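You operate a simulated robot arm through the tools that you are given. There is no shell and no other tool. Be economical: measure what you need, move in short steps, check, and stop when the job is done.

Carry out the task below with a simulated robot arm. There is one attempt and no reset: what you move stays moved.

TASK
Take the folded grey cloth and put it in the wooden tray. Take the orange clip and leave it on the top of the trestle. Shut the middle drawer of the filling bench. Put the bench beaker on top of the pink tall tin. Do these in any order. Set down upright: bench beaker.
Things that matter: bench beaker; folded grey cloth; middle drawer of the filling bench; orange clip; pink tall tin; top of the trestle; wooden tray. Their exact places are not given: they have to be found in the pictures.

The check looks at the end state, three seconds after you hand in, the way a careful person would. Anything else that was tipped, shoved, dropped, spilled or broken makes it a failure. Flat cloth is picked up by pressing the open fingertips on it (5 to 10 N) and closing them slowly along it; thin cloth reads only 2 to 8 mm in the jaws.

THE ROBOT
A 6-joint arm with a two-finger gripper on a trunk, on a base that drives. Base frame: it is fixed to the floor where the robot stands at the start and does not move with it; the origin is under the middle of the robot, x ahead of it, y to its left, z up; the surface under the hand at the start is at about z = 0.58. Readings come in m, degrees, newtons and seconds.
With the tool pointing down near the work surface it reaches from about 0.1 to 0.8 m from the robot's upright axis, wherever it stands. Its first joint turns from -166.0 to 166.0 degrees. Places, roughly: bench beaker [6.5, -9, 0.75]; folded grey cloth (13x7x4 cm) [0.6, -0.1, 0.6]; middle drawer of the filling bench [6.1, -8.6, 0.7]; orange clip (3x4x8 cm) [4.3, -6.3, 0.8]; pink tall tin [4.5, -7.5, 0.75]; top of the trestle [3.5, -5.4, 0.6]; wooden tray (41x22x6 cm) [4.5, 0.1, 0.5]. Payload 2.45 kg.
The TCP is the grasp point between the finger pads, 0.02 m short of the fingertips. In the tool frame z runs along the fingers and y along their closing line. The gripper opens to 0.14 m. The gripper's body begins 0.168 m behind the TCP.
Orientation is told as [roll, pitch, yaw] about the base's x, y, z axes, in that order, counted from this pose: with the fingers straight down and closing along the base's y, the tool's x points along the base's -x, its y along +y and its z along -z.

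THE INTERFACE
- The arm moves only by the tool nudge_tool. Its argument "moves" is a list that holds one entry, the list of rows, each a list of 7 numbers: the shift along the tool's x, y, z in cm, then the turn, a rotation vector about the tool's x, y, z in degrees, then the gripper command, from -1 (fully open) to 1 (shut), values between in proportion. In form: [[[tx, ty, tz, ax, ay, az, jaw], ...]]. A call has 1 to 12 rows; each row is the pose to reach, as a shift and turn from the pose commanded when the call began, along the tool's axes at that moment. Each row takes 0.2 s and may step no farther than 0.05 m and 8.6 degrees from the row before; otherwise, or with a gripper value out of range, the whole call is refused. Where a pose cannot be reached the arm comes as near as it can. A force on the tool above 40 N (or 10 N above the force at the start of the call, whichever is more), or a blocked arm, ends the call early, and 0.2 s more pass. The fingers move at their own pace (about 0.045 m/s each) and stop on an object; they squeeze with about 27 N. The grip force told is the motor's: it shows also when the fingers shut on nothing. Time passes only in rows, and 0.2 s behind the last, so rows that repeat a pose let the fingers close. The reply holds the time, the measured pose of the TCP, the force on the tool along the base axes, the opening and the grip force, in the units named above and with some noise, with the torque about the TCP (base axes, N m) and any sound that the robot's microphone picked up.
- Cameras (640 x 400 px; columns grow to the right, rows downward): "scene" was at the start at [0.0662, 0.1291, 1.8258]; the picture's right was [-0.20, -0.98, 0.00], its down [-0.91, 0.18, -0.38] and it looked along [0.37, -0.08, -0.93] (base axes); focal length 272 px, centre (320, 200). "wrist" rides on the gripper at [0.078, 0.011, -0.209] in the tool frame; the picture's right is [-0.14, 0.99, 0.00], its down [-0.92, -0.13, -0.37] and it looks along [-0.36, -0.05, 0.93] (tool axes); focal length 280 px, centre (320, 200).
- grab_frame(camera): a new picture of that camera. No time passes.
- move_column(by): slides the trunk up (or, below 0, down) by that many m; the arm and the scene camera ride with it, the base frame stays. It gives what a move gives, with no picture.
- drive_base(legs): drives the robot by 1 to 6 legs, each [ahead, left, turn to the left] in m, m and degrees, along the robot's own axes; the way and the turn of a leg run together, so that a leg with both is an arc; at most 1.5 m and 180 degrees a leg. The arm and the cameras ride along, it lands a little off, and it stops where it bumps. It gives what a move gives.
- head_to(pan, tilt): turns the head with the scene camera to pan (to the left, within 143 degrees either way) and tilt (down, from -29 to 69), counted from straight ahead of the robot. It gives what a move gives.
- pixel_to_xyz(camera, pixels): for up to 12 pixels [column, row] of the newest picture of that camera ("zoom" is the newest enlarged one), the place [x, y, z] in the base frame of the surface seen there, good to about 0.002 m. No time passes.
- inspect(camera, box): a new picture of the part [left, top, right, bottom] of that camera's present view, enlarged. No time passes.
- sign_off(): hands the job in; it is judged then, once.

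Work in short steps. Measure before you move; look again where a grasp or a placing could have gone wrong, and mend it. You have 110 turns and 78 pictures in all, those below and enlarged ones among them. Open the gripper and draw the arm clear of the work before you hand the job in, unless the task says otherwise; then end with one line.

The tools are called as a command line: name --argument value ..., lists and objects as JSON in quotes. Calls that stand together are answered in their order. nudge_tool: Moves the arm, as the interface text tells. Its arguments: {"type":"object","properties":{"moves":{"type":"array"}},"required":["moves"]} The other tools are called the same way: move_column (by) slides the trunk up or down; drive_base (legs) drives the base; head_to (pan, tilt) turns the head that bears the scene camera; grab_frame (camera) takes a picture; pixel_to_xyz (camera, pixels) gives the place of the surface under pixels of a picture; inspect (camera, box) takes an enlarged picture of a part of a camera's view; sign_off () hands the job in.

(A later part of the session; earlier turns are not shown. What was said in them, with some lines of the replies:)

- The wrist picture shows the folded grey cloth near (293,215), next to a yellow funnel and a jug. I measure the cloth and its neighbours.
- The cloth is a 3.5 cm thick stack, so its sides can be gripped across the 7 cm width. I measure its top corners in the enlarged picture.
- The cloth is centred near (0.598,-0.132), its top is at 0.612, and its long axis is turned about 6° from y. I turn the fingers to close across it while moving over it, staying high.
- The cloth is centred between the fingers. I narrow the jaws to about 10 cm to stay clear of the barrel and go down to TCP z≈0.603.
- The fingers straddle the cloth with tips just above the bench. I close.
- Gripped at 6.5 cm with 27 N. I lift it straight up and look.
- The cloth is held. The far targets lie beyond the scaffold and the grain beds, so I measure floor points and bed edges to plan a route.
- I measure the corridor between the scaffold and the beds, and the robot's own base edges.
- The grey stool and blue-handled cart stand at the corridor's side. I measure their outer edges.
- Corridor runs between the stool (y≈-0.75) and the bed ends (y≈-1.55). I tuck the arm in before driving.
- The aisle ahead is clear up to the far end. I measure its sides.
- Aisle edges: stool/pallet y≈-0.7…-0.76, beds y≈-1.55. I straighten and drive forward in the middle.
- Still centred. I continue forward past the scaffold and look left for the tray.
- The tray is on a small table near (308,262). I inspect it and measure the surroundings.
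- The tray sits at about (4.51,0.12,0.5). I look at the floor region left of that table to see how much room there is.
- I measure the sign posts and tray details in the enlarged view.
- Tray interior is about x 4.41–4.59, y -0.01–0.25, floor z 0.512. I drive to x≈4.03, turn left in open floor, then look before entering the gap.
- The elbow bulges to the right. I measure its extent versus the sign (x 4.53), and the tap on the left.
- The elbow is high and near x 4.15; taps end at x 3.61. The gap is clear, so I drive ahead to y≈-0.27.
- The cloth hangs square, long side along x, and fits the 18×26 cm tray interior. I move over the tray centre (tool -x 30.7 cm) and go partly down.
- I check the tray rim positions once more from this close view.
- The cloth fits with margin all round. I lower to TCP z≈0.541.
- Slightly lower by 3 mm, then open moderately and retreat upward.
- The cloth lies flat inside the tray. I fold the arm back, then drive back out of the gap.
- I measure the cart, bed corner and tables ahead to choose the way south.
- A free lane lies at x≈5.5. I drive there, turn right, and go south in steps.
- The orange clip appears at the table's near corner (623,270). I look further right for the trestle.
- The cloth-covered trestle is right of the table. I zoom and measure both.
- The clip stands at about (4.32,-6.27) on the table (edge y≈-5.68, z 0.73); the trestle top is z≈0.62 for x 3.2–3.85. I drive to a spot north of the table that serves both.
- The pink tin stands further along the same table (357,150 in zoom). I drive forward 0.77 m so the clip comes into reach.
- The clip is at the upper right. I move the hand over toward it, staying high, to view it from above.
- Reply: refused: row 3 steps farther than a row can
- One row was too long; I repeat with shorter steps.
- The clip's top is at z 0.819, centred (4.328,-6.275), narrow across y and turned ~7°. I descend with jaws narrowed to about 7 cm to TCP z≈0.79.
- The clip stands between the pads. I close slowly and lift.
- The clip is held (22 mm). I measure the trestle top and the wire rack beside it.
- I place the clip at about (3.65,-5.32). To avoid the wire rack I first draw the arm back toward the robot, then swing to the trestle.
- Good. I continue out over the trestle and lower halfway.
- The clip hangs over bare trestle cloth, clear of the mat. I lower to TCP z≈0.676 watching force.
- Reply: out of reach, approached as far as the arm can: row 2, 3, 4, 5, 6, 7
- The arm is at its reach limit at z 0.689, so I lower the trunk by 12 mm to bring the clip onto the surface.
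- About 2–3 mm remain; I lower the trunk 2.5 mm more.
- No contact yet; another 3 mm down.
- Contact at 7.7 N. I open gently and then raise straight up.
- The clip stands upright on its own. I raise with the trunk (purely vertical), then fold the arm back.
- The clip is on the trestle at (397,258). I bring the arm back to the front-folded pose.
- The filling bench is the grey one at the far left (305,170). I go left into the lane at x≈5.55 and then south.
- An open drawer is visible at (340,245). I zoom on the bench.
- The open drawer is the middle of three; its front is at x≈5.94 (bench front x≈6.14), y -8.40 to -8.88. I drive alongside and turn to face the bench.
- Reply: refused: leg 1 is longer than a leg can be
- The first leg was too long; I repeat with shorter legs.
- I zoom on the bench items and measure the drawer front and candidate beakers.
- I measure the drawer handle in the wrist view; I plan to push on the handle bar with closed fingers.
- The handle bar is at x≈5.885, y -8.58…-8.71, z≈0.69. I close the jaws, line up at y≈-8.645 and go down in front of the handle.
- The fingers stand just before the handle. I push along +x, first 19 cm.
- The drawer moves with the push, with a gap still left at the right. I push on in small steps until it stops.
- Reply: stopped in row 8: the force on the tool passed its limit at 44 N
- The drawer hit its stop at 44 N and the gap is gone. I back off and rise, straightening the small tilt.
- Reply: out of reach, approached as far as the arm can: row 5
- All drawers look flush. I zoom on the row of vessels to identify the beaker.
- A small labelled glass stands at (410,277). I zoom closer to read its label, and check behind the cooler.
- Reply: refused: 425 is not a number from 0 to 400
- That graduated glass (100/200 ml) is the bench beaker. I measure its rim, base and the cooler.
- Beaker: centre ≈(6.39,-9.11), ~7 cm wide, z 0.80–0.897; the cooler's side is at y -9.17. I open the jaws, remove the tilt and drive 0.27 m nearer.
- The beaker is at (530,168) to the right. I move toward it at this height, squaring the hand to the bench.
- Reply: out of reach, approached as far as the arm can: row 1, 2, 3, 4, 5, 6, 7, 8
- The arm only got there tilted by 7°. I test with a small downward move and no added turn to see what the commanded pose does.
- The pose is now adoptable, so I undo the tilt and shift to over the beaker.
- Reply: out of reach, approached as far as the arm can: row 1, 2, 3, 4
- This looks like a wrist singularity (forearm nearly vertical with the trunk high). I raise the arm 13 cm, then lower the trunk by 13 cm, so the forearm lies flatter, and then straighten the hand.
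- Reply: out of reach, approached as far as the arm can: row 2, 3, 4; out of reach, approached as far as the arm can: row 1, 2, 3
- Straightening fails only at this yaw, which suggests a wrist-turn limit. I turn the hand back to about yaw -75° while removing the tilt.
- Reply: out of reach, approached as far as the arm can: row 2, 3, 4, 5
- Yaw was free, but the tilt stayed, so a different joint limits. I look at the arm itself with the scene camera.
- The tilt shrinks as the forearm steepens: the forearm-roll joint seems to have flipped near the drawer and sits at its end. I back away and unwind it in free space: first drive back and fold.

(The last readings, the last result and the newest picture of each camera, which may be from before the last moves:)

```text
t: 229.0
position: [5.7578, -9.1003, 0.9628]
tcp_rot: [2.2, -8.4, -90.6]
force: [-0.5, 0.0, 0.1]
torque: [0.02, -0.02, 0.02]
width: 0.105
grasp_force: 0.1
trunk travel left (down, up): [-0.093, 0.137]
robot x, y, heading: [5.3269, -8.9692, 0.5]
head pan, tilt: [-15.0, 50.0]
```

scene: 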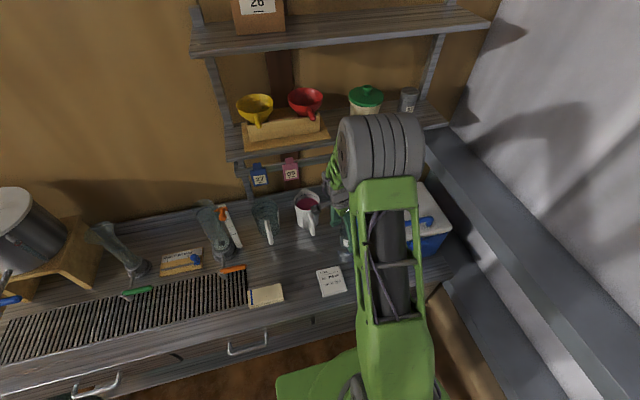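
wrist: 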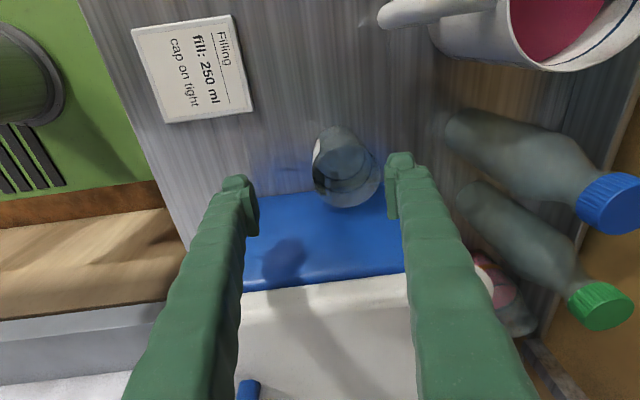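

Now the unwinding loop in free space: tilt tips right and outward around the forearm axis, then straight back to vertical.

nudge_tool --moves '[[[0, 0, 0, -5, -5, 0, -0.5], [0, 0, 0, -12, -7, 0, -0.5], [0, 0, 0, -19, -7, 0, -0.5], [0, 0, 0, -26, -6, 0, -0.5], [0, 0, 0, -33, -4, 0, -0.5], [0, 0, 0, -37, 2, 0, -0.5], [0, 0, 0, -37, 8.4, 0, -0.5], [0, 0, 0, -37, 8.4, 0, -0.5]]]'

```text
t: 230.8
position: [5.8232, -9.1533, 0.9378]
tcp_rot: [38.9, -0.7, -87.7]
force: [-0.1, -0.2, -0.1]
torque: [0.02, -0.01, 0.02]
width: 0.1046
grasp_force: 0.2
out of reach, approached as far as the arm can: row 1, 2, 3, 4, 5, 6, 7, 8
trunk travel left (down, up): [-0.093, 0.137]
robot x, y, heading: [5.3301, -8.9687, 0.1]
head pan, tilt: [-15.0, 50.0]
```

The orientation was reached (38.9° outward, no lateral tilt). Now straight back to vertical in-plane.

nudge_tool --moves '[[[0, 0, 0, 8, 0, 0, -0.5], [0, 0, 0, 16, 0, 0, -0.5], [0, 0, 0, 24, 0, 0, -0.5], [0, 0, 0, 32, 0, 0, -0.5], [0, 0, 0, 38.9, 0, 0, -0.5], [0, 0, 0, 38.9, 0, 0, -0.5]]]'

```text
t: 232.2
position: [5.8283, -9.1897, 0.935]
tcp_rot: [12.8, -7.2, -88.9]
force: [0.7, -0.4, 0.6]
torque: [0.0, 0.0, 0.01]
width: 0.105
grasp_force: 0.0
out of reach, approached as far as the arm can: row 3, 4, 5, 6
trunk travel left (down, up): [-0.093, 0.137]
robot x, y, heading: [5.3295, -8.9742, 0.3]
head pan, tilt: [-15.0, 50.0]
```

It stopped at 12.8°/-7.2°, so the wrist branch is still wrong. I look at the forearm to learn its lean.

head_to --pan -20 --tilt 50

grab_frame --camera "scene"

```text
t: 232.9
position: [5.8296, -9.1897, 0.9344]
tcp_rot: [12.8, -7.0, -88.9]
force: [0.5, 1.0, -0.6]
torque: [-0.02, 0.02, -0.03]
width: 0.1047
grasp_force: 0.2
trunk travel left (down, up): [-0.093, 0.137]
robot x, y, heading: [5.3293, -8.9694, 0.4]
head pan, tilt: [-20.0, 50.0]
```

```text
21 pictures are left
```

scene: 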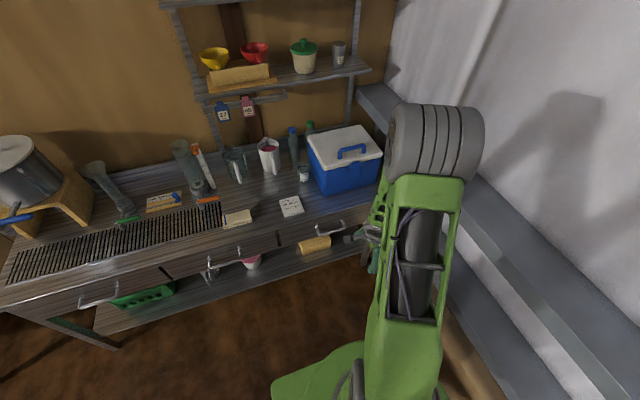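

The beaker is untouched. I go to lower height (near the start pose's 0.79), where the arm was fine, and try straightening there.

nudge_tool --moves '[[[0, -1, 4, 0, 0, 0, -0.5], [0, -2, 8, 0, 0, 0, -0.5], [1, -4, 12, 0, 0, 0, -0.5], [2, -5, 16, 0, 0, 0, -0.5], [2, -5, 16, 6, 3, 0, -0.5], [2, -5, 16, 12, 7, 0, -0.5], [2, -5, 16, 12.8, 7, 0, -0.5], [2, -5, 16, 12.8, 7, 0, -0.5]]]'

```text
t: 234.7
position: [5.8145, -9.1903, 0.766]
tcp_rot: [-0.1, -0.1, -88.3]
force: [0.4, 0.2, 0.2]
torque: [-0.01, 0.04, -0.01]
width: 0.105
grasp_force: 0.0
out of reach, approached as far as the arm can: row 1
trunk travel left (down, up): [-0.093, 0.137]
robot x, y, heading: [5.3278, -8.9715, 0.2]
head pan, tilt: [-20.0, 50.0]
```

At low height it is vertical again. I now test raising straight up, moving a little to the left.

nudge_tool --moves '[[[2, 0, -2, 0, 0, 0, -0.5], [4, 0, -4, 0, 0, 0, -0.5], [6, 0, -6, 0, 0, 0, -0.5], [8, 0, -8, 0, 0, 0, -0.5], [8, 0, -11, 0, 0, 0, -0.5], [8, 0, -14, 0, 0, 0, -0.5]]]'

```text
t: 236.1
position: [5.8124, -9.1118, 0.9061]
tcp_rot: [-0.1, -0.1, -88.2]
force: [-0.8, -0.8, 0.5]
torque: [0.02, 0.0, 0.0]
width: 0.1048
grasp_force: 0.1
trunk travel left (down, up): [-0.093, 0.137]
robot x, y, heading: [5.3281, -8.9665, 0.6]
head pan, tilt: [-20.0, 50.0]
```

It rises vertically without trouble. I gain the rest of the height with the trunk and drive forward again.

move_column --by 0.08

drive_base --legs '[[0.4, 0, 0]]'

nudge_tool --moves '[[[0, 3, 0, 0, 0, 0, -0.5], [0, 6, 0, 0, 0, 0, -0.5], [0, 9, 0, 0, 0, 0, -0.5]]]'

grab_frame --camera "wrist"

```text
t: 237.2
position: [5.8125, -9.1124, 0.9858]
tcp_rot: [-0.1, -0.2, -88.1]
force: [-0.5, -1.0, -0.1]
torque: [0.02, -0.02, 0.01]
width: 0.1049
grasp_force: 0.0
trunk travel left (down, up): [-0.173, 0.057]
robot x, y, heading: [5.3273, -8.9681, 0.6]
head pan, tilt: [-20.0, 50.0]
```

```text
t: 239.8
position: [6.2374, -9.114, 0.9847]
tcp_rot: [-0.1, -0.1, -88.5]
force: [0.2, -0.5, -0.2]
torque: [-0.02, 0.07, 0.03]
width: 0.1051
grasp_force: 0.0
trunk travel left (down, up): [-0.173, 0.057]
robot x, y, heading: [5.753, -8.972, 0.1]
head pan, tilt: [-20.0, 50.0]
```

```text
t: 240.7
position: [6.3284, -9.1103, 0.9858]
tcp_rot: [0.0, -0.1, -88.5]
force: [0.8, -0.8, -0.1]
torque: [0.0, 0.01, 0.02]
width: 0.1051
grasp_force: 0.2
trunk travel left (down, up): [-0.173, 0.057]
robot x, y, heading: [5.7538, -8.9696, -0.5]
head pan, tilt: [-20.0, 50.0]
```

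```text
20 pictures are left
```

wrist: 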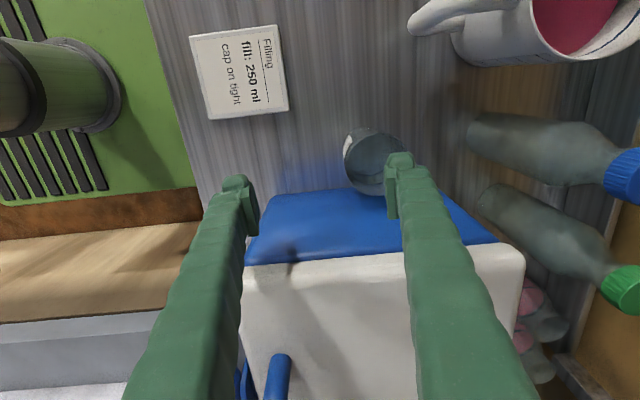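

Vertical and working now. I measure the beaker rim and the neighbouring bottles precisely.

pixel_to_xyz --camera "wrist" --pixels '[[347, 150], [370, 131], [400, 148], [350, 180], [372, 193], [358, 165], [475, 140], [485, 195], [432, 245], [330, 195]]'

inspect --camera "wrist" --box '[320, 110, 440, 210]'

```text
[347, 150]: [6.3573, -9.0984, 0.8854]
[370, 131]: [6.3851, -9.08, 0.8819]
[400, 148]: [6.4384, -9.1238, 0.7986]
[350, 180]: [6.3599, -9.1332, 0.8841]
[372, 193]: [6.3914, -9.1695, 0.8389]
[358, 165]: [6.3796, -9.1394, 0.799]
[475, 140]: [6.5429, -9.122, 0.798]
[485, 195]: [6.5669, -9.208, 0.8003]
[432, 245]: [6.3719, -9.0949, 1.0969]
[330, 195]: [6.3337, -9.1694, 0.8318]
```

```text
4.00 times, centred on (380, 160) of wrist
```

zoom: 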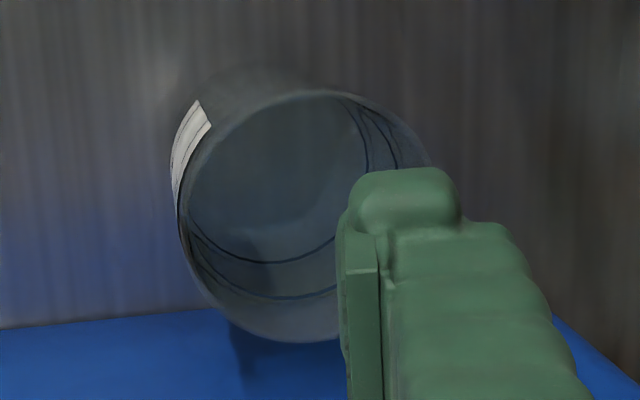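

Beaker centre ≈(6.390,-9.114), radius 3.5 cm. I centre over it and go down to TCP z≈0.855.

nudge_tool --moves '[[[-0.2, 3, 0, 0, 0, 0, -0.5], [-0.5, 6.2, 0, 0, 0, 0, -0.5], [-0.5, 6.2, 0, 0, 0, 0, -0.5], [-0.5, 6.2, 3, 0, 0, 0, -0.5], [-0.5, 6.2, 5, 0, 0, 0, -0.5], [-0.5, 6.2, 7, 0, 0, 0, -0.5]]]'

grab_frame --camera "wrist"

```text
t: 242.1
position: [6.3908, -9.1145, 0.9164]
tcp_rot: [0.0, -0.1, -88.6]
force: [0.9, -0.3, 0.1]
torque: [-0.01, 0.01, 0.04]
width: 0.105
grasp_force: 0.1
trunk travel left (down, up): [-0.173, 0.057]
robot x, y, heading: [5.7572, -8.9696, -0.0]
head pan, tilt: [-20.0, 50.0]
```

```text
18 pictures are left
```

wrist: 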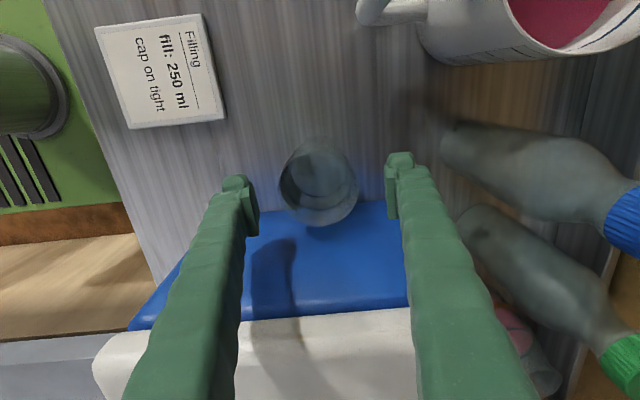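

The beaker is centred between the fingers. I lower to z≈0.853 and close gently.

nudge_tool --moves '[[[0, 0, 2, 0, 0, 0, -0.5], [0, 0, 4, 0, 0, 0, -0.5], [0, 0, 5.5, 0, 0, 0, -0.5], [0, 0, 6.3, 0, 0, 0, -0.5], [0, 0, 6.3, 0, 0, 0, -0.3], [0, 0, 6.3, 0, 0, 0, -0.1], [0, 0, 6.3, 0, 0, 0, 0.1], [0, 0, 6.3, 0, 0, 0, 0.4], [0, 0, 6.3, 0, 0, 0, 1], [0, 0, 6.3, 0, 0, 0, 1], [0, 0, 6.3, 0, 0, 0, 1]]]'

```text
t: 244.4
position: [6.3891, -9.1152, 0.853]
tcp_rot: [-0.1, -0.1, -88.5]
force: [0.1, -0.3, 0.2]
torque: [0.04, -0.01, 0.02]
width: 0.0699
grasp_force: 27.0
trunk travel left (down, up): [-0.173, 0.057]
robot x, y, heading: [5.758, -8.9684, 0.3]
head pan, tilt: [-20.0, 50.0]
```

Gripped at 7.0 cm. I lift with trunk and arm, then view.

move_column --by 0.05

nudge_tool --moves '[[[0, 0, -2.5, 0, 0, 0, 1], [0, 0, -5, 0, 0, 0, 1], [0, 0, -7.5, 0, 0, 0, 1], [0, 0, -10, 0, 0, 0, 1], [0, -3, -10, 0, 0, 0, 1], [0, -6, -10, 0, 0, 0, 1], [0, -9, -10, 0, 0, 0, 1], [0, -12, -10, 0, 0, 0, 1]]]'

grab_frame --camera "wrist"

```text
t: 245.4
position: [6.3889, -9.1149, 0.9032]
tcp_rot: [-0.1, 0.0, -88.5]
force: [0.5, 0.5, -1.0]
torque: [0.0, 0.01, 0.01]
width: 0.0699
grasp_force: 27.2
trunk travel left (down, up): [-0.223, 0.007]
robot x, y, heading: [5.7552, -8.969, 0.1]
head pan, tilt: [-20.0, 50.0]
```

```text
t: 247.2
position: [6.2668, -9.1158, 1.0032]
tcp_rot: [-0.1, 0.0, -88.6]
force: [0.2, -0.2, -1.0]
torque: [0.02, -0.03, 0.0]
width: 0.0696
grasp_force: 27.0
trunk travel left (down, up): [-0.223, 0.007]
robot x, y, heading: [5.7503, -8.9728, -0.1]
head pan, tilt: [-20.0, 50.0]
```

```text
17 pictures are left
```

wrist: 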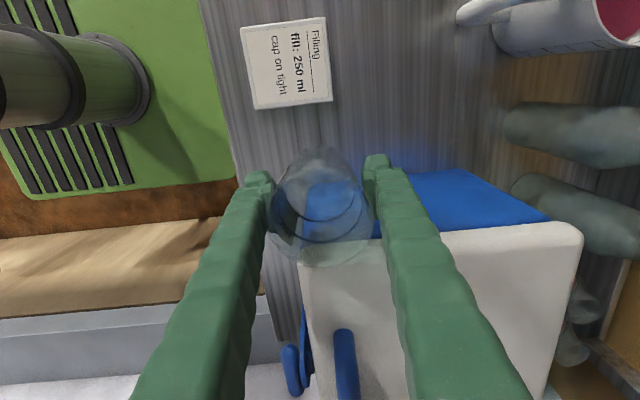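

The beaker is held upright. I back away from the bench, turn left to face north, and look for the pink tin.

drive_base --legs '[[-0.38, 0, 0], [0, 0, 90]]'

head_to --pan 40 --tilt 35

grab_frame --camera "scene"

```text
t: 253.5
position: [5.4975, -8.4539, 1.0029]
tcp_rot: [0.0, -0.1, 2.9]
force: [0.2, 0.4, -0.4]
torque: [-0.02, -0.03, 0.02]
width: 0.0695
grasp_force: 26.1
trunk travel left (down, up): [-0.223, 0.007]
robot x, y, heading: [5.3678, -8.9719, 91.8]
head pan, tilt: [-20.0, 50.0]
```

```text
t: 254.8
position: [5.4979, -8.454, 1.0021]
tcp_rot: [0.0, -0.1, 2.9]
force: [0.4, -0.9, -0.3]
torque: [-0.02, -0.03, -0.01]
width: 0.0697
grasp_force: 26.6
trunk travel left (down, up): [-0.223, 0.007]
robot x, y, heading: [5.3662, -8.9732, 91.5]
head pan, tilt: [40.0, 35.0]
```

```text
16 pictures are left
```

scene: 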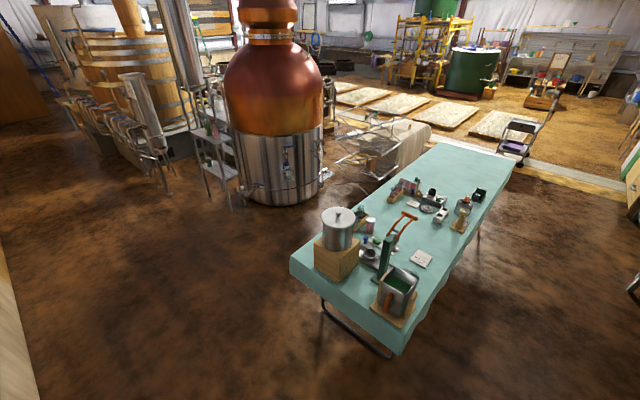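

The pink tin is at (370,225), near the west side of the table. I zoom and measure it and the west free space.

inspect --camera "scene" --box '[310, 170, 450, 330]'

pixel_to_xyz --camera "scene" --pixels '[[370, 222], [370, 230], [355, 215], [290, 262], [405, 345], [340, 215], [415, 165], [270, 205], [320, 195], [225, 205], [350, 185], [410, 215]]'

```text
2.50 times, centred on (380, 250) of scene
```

zoom: 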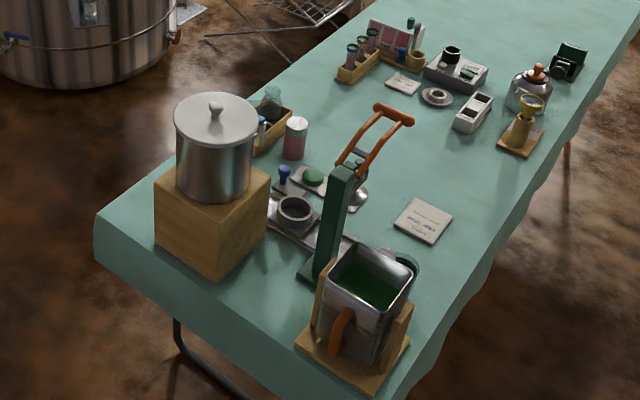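

```text
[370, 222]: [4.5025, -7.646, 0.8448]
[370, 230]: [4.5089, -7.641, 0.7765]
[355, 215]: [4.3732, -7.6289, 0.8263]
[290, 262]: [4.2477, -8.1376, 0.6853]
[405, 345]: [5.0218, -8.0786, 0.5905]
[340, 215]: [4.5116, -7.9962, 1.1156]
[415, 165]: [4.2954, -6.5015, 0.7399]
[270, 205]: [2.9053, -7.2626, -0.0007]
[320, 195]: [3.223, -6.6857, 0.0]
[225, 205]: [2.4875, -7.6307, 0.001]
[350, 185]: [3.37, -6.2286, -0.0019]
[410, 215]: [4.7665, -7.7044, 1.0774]
```

Tin: centre ≈(4.505,-7.646), top ≈0.85; west of the table is open floor. I drive around the south end to the west side and face the table.

drive_base --legs '[[0, 0, -1.5], [0, 1.4, 0], [0, 0.4, 0], [1.3, 0, 0], [0, 0, -90]]'

head_to --pan 10 --tilt 40

grab_frame --camera "scene"

```text
t: 281.3
position: [4.0631, -7.7898, 1.0039]
tcp_rot: [0.0, -0.2, -85.3]
force: [0.6, -0.4, -0.9]
torque: [-0.01, 0.02, 0.0]
width: 0.0692
grasp_force: 27.5
trunk travel left (down, up): [-0.223, 0.007]
robot x, y, heading: [3.5444, -7.6735, 3.5]
head pan, tilt: [40.0, 35.0]
```

```text
t: 282.2
position: [4.0645, -7.7892, 1.0038]
tcp_rot: [-0.1, 0.0, -85.2]
force: [-0.1, -0.2, -0.1]
torque: [-0.01, 0.02, 0.0]
width: 0.0691
grasp_force: 26.5
trunk travel left (down, up): [-0.223, 0.007]
robot x, y, heading: [3.5423, -7.673, 3.3]
head pan, tilt: [10.0, 40.0]
```

```text
14 pictures are left
```

scene: 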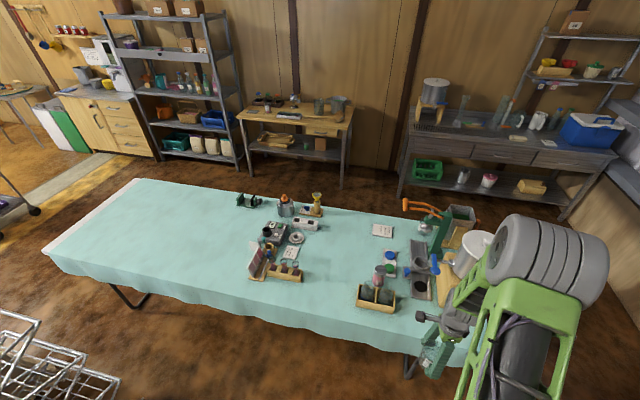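

I measure the tin, its glass rack and the pot from this side.

inspect --camera "scene" --box '[340, 230, 500, 330]'

pixel_to_xyz --camera "zoom" --pixels '[[160, 150], [150, 170], [175, 170], [160, 190], [140, 230], [110, 250], [230, 270], [420, 130], [470, 200], [180, 220], [290, 180], [400, 300]]'

```text
4.00 times, centred on (420, 280) of scene
```

zoom: 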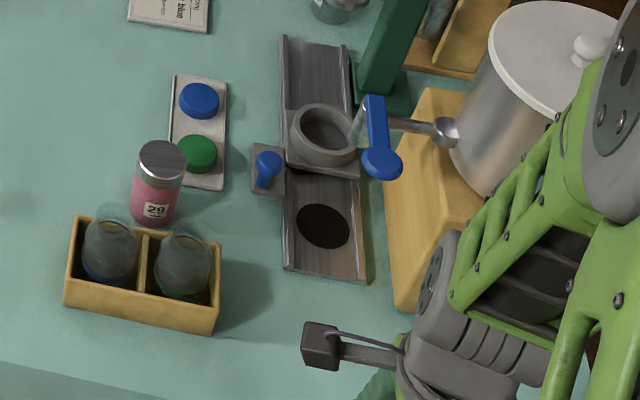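

```text
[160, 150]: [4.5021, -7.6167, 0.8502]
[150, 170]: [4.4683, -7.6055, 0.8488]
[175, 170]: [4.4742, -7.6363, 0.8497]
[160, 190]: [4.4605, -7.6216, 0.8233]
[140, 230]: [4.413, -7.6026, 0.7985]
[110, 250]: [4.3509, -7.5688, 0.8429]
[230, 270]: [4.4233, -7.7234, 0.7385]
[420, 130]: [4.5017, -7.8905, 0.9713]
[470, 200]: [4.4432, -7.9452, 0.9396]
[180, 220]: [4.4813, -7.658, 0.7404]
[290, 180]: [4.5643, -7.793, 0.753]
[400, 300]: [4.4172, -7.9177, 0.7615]
```

Tin lid is at z 0.850 around (4.49,-7.62). I square up, shift left 0.2 m and drive 0.28 m ahead, with the beaker bottom (0.95) above everything in the way.

drive_base --legs '[[0, 0, -3.3], [0, 0.2, 0], [0.28, 0, 0]]'

inspect --camera "scene" --box '[300, 230, 480, 390]'

```text
t: 286.6
position: [4.3296, -7.6124, 1.0024]
tcp_rot: [-0.1, -0.1, -88.4]
force: [0.7, 0.1, -0.4]
torque: [-0.03, 0.05, 0.01]
width: 0.069
grasp_force: 26.4
trunk travel left (down, up): [-0.223, 0.007]
robot x, y, heading: [3.8187, -7.4713, 0.1]
head pan, tilt: [10.0, 40.0]
```

```text
2.50 times, centred on (390, 310) of scene
```

zoom: 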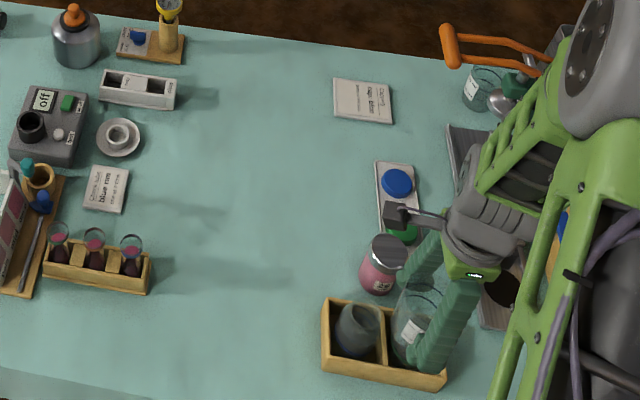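

I zoom on the tin lid and sample its edges for an exact centre.

inspect --camera "scene" --box '[435, 315, 475, 355]'

```text
10.00 times, centred on (455, 335) of scene
```

zoom: 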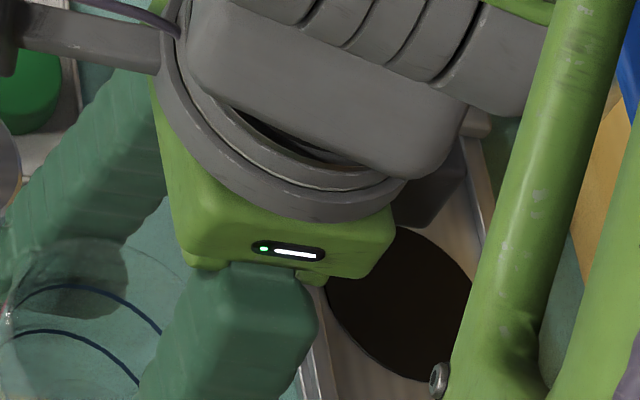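

I aimed wrong; the lid is at full-frame (417,331).

inspect --camera "scene" --box '[396, 315, 440, 343]'

```text
14.29 times, centred on (418, 329) of scene
```

zoom: 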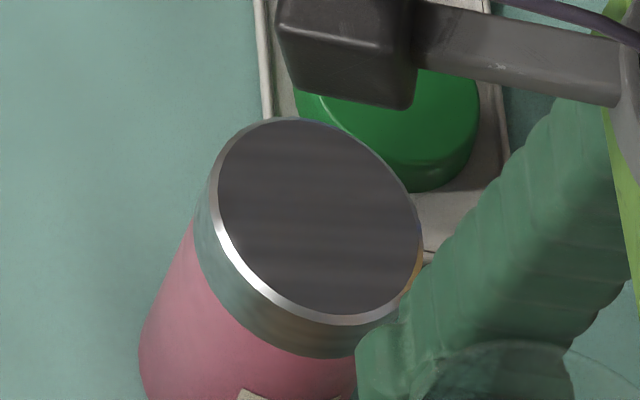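

pixel_to_xyz --camera "zoom" --pixels '[[225, 180], [260, 130], [300, 125], [380, 165], [412, 230], [408, 280], [350, 308], [270, 280], [230, 225], [318, 215]]'

```text
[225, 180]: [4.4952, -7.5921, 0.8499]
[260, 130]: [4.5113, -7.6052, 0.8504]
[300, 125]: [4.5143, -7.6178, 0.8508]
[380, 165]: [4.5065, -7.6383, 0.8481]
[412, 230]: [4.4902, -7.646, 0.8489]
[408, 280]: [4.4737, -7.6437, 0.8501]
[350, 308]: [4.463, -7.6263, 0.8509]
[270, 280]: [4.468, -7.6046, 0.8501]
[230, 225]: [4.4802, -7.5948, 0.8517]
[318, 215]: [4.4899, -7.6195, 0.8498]
```

Lid centre (4.489,-7.619), radius 2.7 cm, z 0.850. I move the beaker over it at the same height.

nudge_tool --moves '[[[-0.3, 4, 0, 0, 0, 0, 1], [-0.6, 8, 0, 0, 0, 0, 1], [-0.9, 12, 0, 0, 0, 0, 1], [-1.1, 15.9, 0, 0, 0, 0, 1], [-1.1, 15.9, 0, 0, 0, 0, 1], [-1.1, 15.9, 2, 0, 0, 0, 1], [-1.1, 15.9, 4, 0, 0, 0, 1]]]'

grab_frame --camera "wrist"

pixel_to_xyz --camera "wrist" --pixels '[[320, 151], [324, 264], [275, 205], [372, 205], [318, 158], [324, 258], [300, 156], [345, 258]]'

```text
t: 288.2
position: [4.4897, -7.6211, 0.9614]
tcp_rot: [0.0, -0.1, -88.5]
force: [0.3, -0.7, -0.5]
torque: [0.0, 0.02, -0.03]
width: 0.0692
grasp_force: 26.7
trunk travel left (down, up): [-0.223, 0.007]
robot x, y, heading: [3.815, -7.4689, -0.1]
head pan, tilt: [10.0, 40.0]
```

```text
9 pictures are left
```

wrist: 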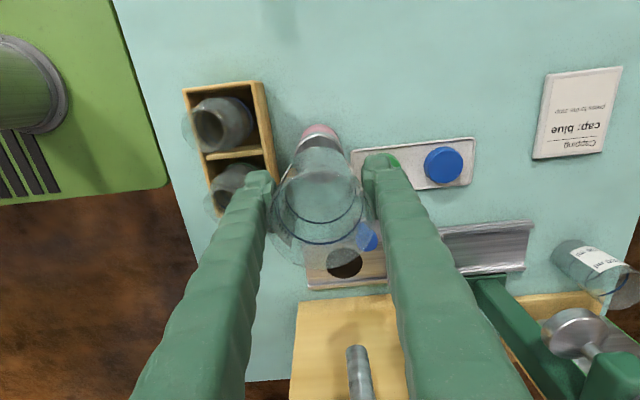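

```text
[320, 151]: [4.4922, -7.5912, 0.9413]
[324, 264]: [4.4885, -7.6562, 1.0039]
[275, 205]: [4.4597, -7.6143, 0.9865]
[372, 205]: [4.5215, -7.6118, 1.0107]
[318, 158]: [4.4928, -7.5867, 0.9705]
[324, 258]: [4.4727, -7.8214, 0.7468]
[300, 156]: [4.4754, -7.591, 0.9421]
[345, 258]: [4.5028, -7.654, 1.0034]
```

The beaker is centred in the hand (rim centre y≈-7.621). Before lowering I check the height of the glasses beside the tin near the left finger.

pixel_to_xyz --camera "wrist" --pixels '[[225, 175], [232, 165], [245, 172], [218, 205], [205, 120], [190, 128], [240, 190], [250, 105], [365, 235], [255, 168]]'

```text
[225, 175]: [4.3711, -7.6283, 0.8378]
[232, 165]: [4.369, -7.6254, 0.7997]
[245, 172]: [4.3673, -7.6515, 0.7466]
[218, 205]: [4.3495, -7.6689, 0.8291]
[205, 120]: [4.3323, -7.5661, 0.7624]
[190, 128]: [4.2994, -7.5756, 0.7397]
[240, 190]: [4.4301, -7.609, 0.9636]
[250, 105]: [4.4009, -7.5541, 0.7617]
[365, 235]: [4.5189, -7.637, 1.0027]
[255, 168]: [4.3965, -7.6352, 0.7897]
```

Glasses end near x 4.40 and z ≤0.85, so the finger (x≥4.44, tip z≥0.88) clears them. I lower to just above the lid.

nudge_tool --moves '[[[0.2, 0, 2, 0, 0, 0, 1], [0.2, 0, 4, 0, 0, 0, 1], [0.2, 0, 5, 0, 0, 0, 1], [0.2, 0, 5.5, 0, 0, 0, 1], [0.2, 0, 5.5, 0, 0, 0, 1]]]'

nudge_tool --moves '[[[0, 0, 0.1, 0, 0, 0, 1], [0, 0, 0.2, 0, 0, 0, 1], [0, 0, 0.2, 0, 0, 0, 1]]]'

```text
t: 289.4
position: [4.488, -7.6185, 0.9076]
tcp_rot: [-0.1, -0.1, -88.6]
force: [-0.4, 0.0, -0.5]
torque: [-0.01, 0.02, 0.01]
width: 0.0689
grasp_force: 27.5
trunk travel left (down, up): [-0.223, 0.007]
robot x, y, heading: [3.8188, -7.4692, -0.1]
head pan, tilt: [10.0, 40.0]
```

```text
t: 290.2
position: [4.4899, -7.6194, 0.9062]
tcp_rot: [0.0, -0.1, -88.6]
force: [-1.2, -0.3, -1.2]
torque: [0.0, 0.01, 0.02]
width: 0.0691
grasp_force: 26.7
trunk travel left (down, up): [-0.223, 0.007]
robot x, y, heading: [3.8159, -7.4701, 0.2]
head pan, tilt: [10.0, 40.0]
```

No contact yet; I continue in 1 mm steps.

nudge_tool --moves '[[[0, 0, 0.1, 0, 0, 0, 1], [0, 0, 0.2, 0, 0, 0, 1], [0, 0, 0.2, 0, 0, 0, 1]]]'

nudge_tool --moves '[[[0, 0, 0.1, 0, 0, 0, 1], [0, 0, 0.1, 0, 0, 0, 1]]]'

```text
t: 291.0
position: [4.4893, -7.6194, 0.9043]
tcp_rot: [0.0, -0.1, -88.5]
force: [0.2, 0.0, -1.3]
torque: [0.02, -0.01, 0.01]
width: 0.0691
grasp_force: 27.4
trunk travel left (down, up): [-0.223, 0.007]
robot x, y, heading: [3.8163, -7.4647, -0.1]
head pan, tilt: [10.0, 40.0]
```

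```text
t: 291.6
position: [4.489, -7.6182, 0.9026]
tcp_rot: [0.0, -0.1, -88.6]
force: [1.0, -0.6, -0.8]
torque: [0.02, -0.02, -0.01]
width: 0.0688
grasp_force: 27.1
trunk travel left (down, up): [-0.223, 0.007]
robot x, y, heading: [3.82, -7.468, 0.0]
head pan, tilt: [10.0, 40.0]
```

nudge_tool --moves '[[[0, 0, 0.1, 0, 0, 0, 1], [0, 0, 0.1, 0, 0, 0, 1]]]'

nudge_tool --moves '[[[0, 0, 0.1, 0, 0, 0, 1], [0, 0, 0.1, 0, 0, 0, 1]]]'

```text
t: 292.2
position: [4.489, -7.618, 0.9016]
tcp_rot: [0.0, -0.1, -88.5]
force: [0.8, -0.6, -0.8]
torque: [-0.01, 0.0, -0.01]
width: 0.0692
grasp_force: 27.1
trunk travel left (down, up): [-0.223, 0.007]
robot x, y, heading: [3.8186, -7.468, 0.0]
head pan, tilt: [10.0, 40.0]
```

```text
t: 292.8
position: [4.4897, -7.6191, 0.9013]
tcp_rot: [0.0, -0.1, -88.5]
force: [-0.1, 0.5, -0.4]
torque: [0.0, -0.01, 0.01]
width: 0.0694
grasp_force: 26.8
trunk travel left (down, up): [-0.223, 0.007]
robot x, y, heading: [3.8192, -7.4638, 0.1]
head pan, tilt: [10.0, 40.0]
```

Still no contact force. Two more 1 mm steps.

nudge_tool --moves '[[[0, 0, 0.1, 0, 0, 0, 1], [0, 0, 0.1, 0, 0, 0, 1]]]'

nudge_tool --moves '[[[0, 0, 0.1, 0, 0, 0, 1], [0, 0, 0.1, 0, 0, 0, 1]]]'

inspect --camera "scene" --box '[390, 300, 450, 350]'

```text
t: 293.4
position: [4.4896, -7.6182, 0.9007]
tcp_rot: [0.0, -0.1, -88.5]
force: [-2.4, -0.3, 11.9]
torque: [0.04, 0.06, 0.02]
width: 0.0691
grasp_force: 27.1
trunk travel left (down, up): [-0.223, 0.007]
robot x, y, heading: [3.813, -7.4687, 0.1]
head pan, tilt: [10.0, 40.0]
```

```text
t: 294.0
position: [4.4898, -7.6197, 0.8993]
tcp_rot: [0.1, -0.1, -88.5]
force: [-1.1, -1.2, 18.4]
torque: [-0.03, 0.0, 0.01]
width: 0.0692
grasp_force: 27.0
trunk travel left (down, up): [-0.223, 0.007]
robot x, y, heading: [3.8122, -7.4706, 0.2]
head pan, tilt: [10.0, 40.0]
```

```text
8.00 times, centred on (420, 325) of scene
```

zoom: 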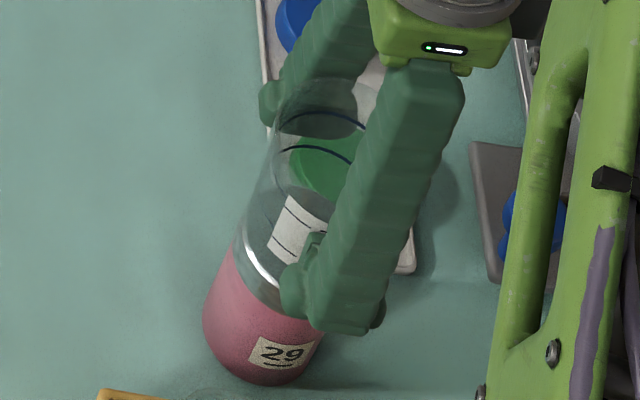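

The beaker sits on the tin (18 N). I ease off 2 mm and open slowly by about 1.5 cm.

nudge_tool --moves '[[[0, 0, -0.15, 0, 0, 0, 1], [0, 0, -0.15, 0, 0, 0, 0.1], [0, 0, -0.15, 0, 0, 0, 0.0], [0, 0, -0.15, 0, 0, 0, -0.1], [0, 0, -0.15, 0, 0, 0, -0.2], [0, 0, -0.15, 0, 0, 0, -0.25], [0, 0, -0.15, 0, 0, 0, -0.25]]]'

grab_frame --camera "wrist"

```text
t: 295.6
position: [4.4889, -7.6175, 0.9004]
tcp_rot: [0.0, -0.1, -88.5]
force: [0.4, 0.3, 0.5]
torque: [0.0, 0.0, -0.01]
width: 0.0873
grasp_force: 0.1
trunk travel left (down, up): [-0.223, 0.007]
robot x, y, heading: [3.8151, -7.4715, 0.0]
head pan, tilt: [10.0, 40.0]
```

```text
7 pictures are left
```

wrist: 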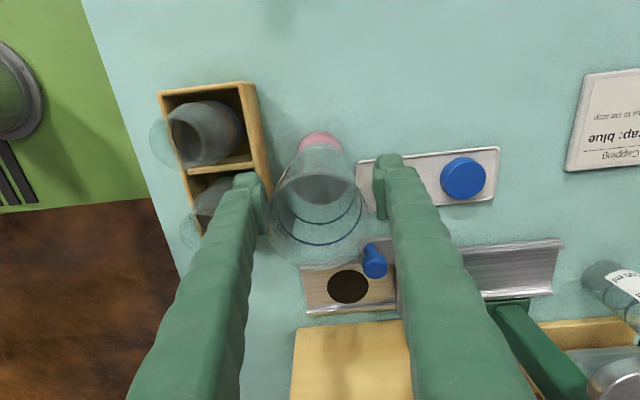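

The beaker stands free and upright. I raise straight up 11 cm, then draw back toward the robot.

nudge_tool --moves '[[[0, 0, -2, 0, 0, 0, -0.25], [0, 0, -4, 0, 0, 0, -0.25], [0, 0, -6, 0, 0, 0, -0.25], [0, 0, -8, 0, 0, 0, -0.25], [0, 0, -10, 0, 0, 0, -0.25], [0, 0, -11, 0, 0, 0, -0.25], [0, -4, -11, 0, 0, 0, -0.25], [0, -8, -11, 0, 0, 0, -0.25], [0, -12, -11, 0, 0, 0, -0.25], [0, -16, -11, 0, 0, 0, -0.25]]]'

drive_base --legs '[[-0.35, 0, 0]]'

head_to --pan -5 --tilt 35

inspect --camera "scene" --box '[160, 120, 460, 320]'

```text
t: 297.8
position: [4.3309, -7.6214, 1.0106]
tcp_rot: [0.1, -0.1, -88.4]
force: [0.0, 0.0, 0.2]
torque: [-0.02, -0.04, 0.0]
width: 0.0871
grasp_force: 0.1
trunk travel left (down, up): [-0.223, 0.007]
robot x, y, heading: [3.8161, -7.4681, -0.1]
head pan, tilt: [10.0, 40.0]
```

```text
t: 300.1
position: [3.9865, -7.6249, 1.0107]
tcp_rot: [-0.1, -0.1, -88.9]
force: [-0.5, -0.7, 0.9]
torque: [0.0, -0.06, -0.01]
width: 0.0871
grasp_force: 0.1
trunk travel left (down, up): [-0.223, 0.007]
robot x, y, heading: [3.4706, -7.4675, -0.1]
head pan, tilt: [10.0, 40.0]
```

```text
t: 300.8
position: [3.9873, -7.6245, 1.0106]
tcp_rot: [0.0, -0.1, -89.0]
force: [0.1, -0.2, -0.2]
torque: [0.02, -0.03, -0.02]
width: 0.0876
grasp_force: 0.0
trunk travel left (down, up): [-0.223, 0.007]
robot x, y, heading: [3.4726, -7.4647, -0.3]
head pan, tilt: [-5.0, 35.0]
```

```text
2.00 times, centred on (310, 220) of scene
```

zoom: 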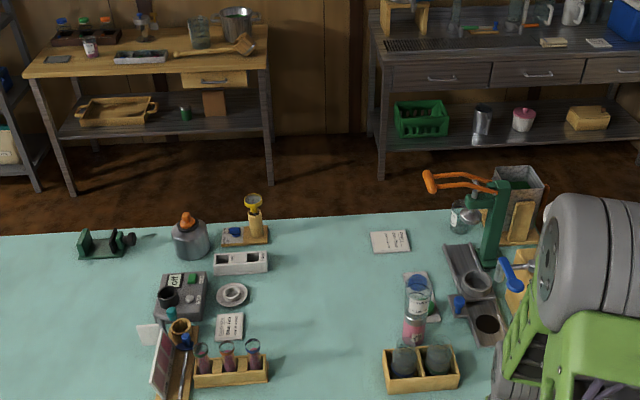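

The beaker stands upright on the pink tin at (417,290). The drawer fronts measured flush (6.146 against 6.145), and the cloth and clip were checked after I placed them. The arm is clear and the jaws are open, so I hand in.

sign_off

```text
The job is handed in.
```

All four jobs are done and handed in: the cloth is in the tray, the clip is on the trestle, the middle drawer is shut, and the bench beaker is upright on the pink tin.
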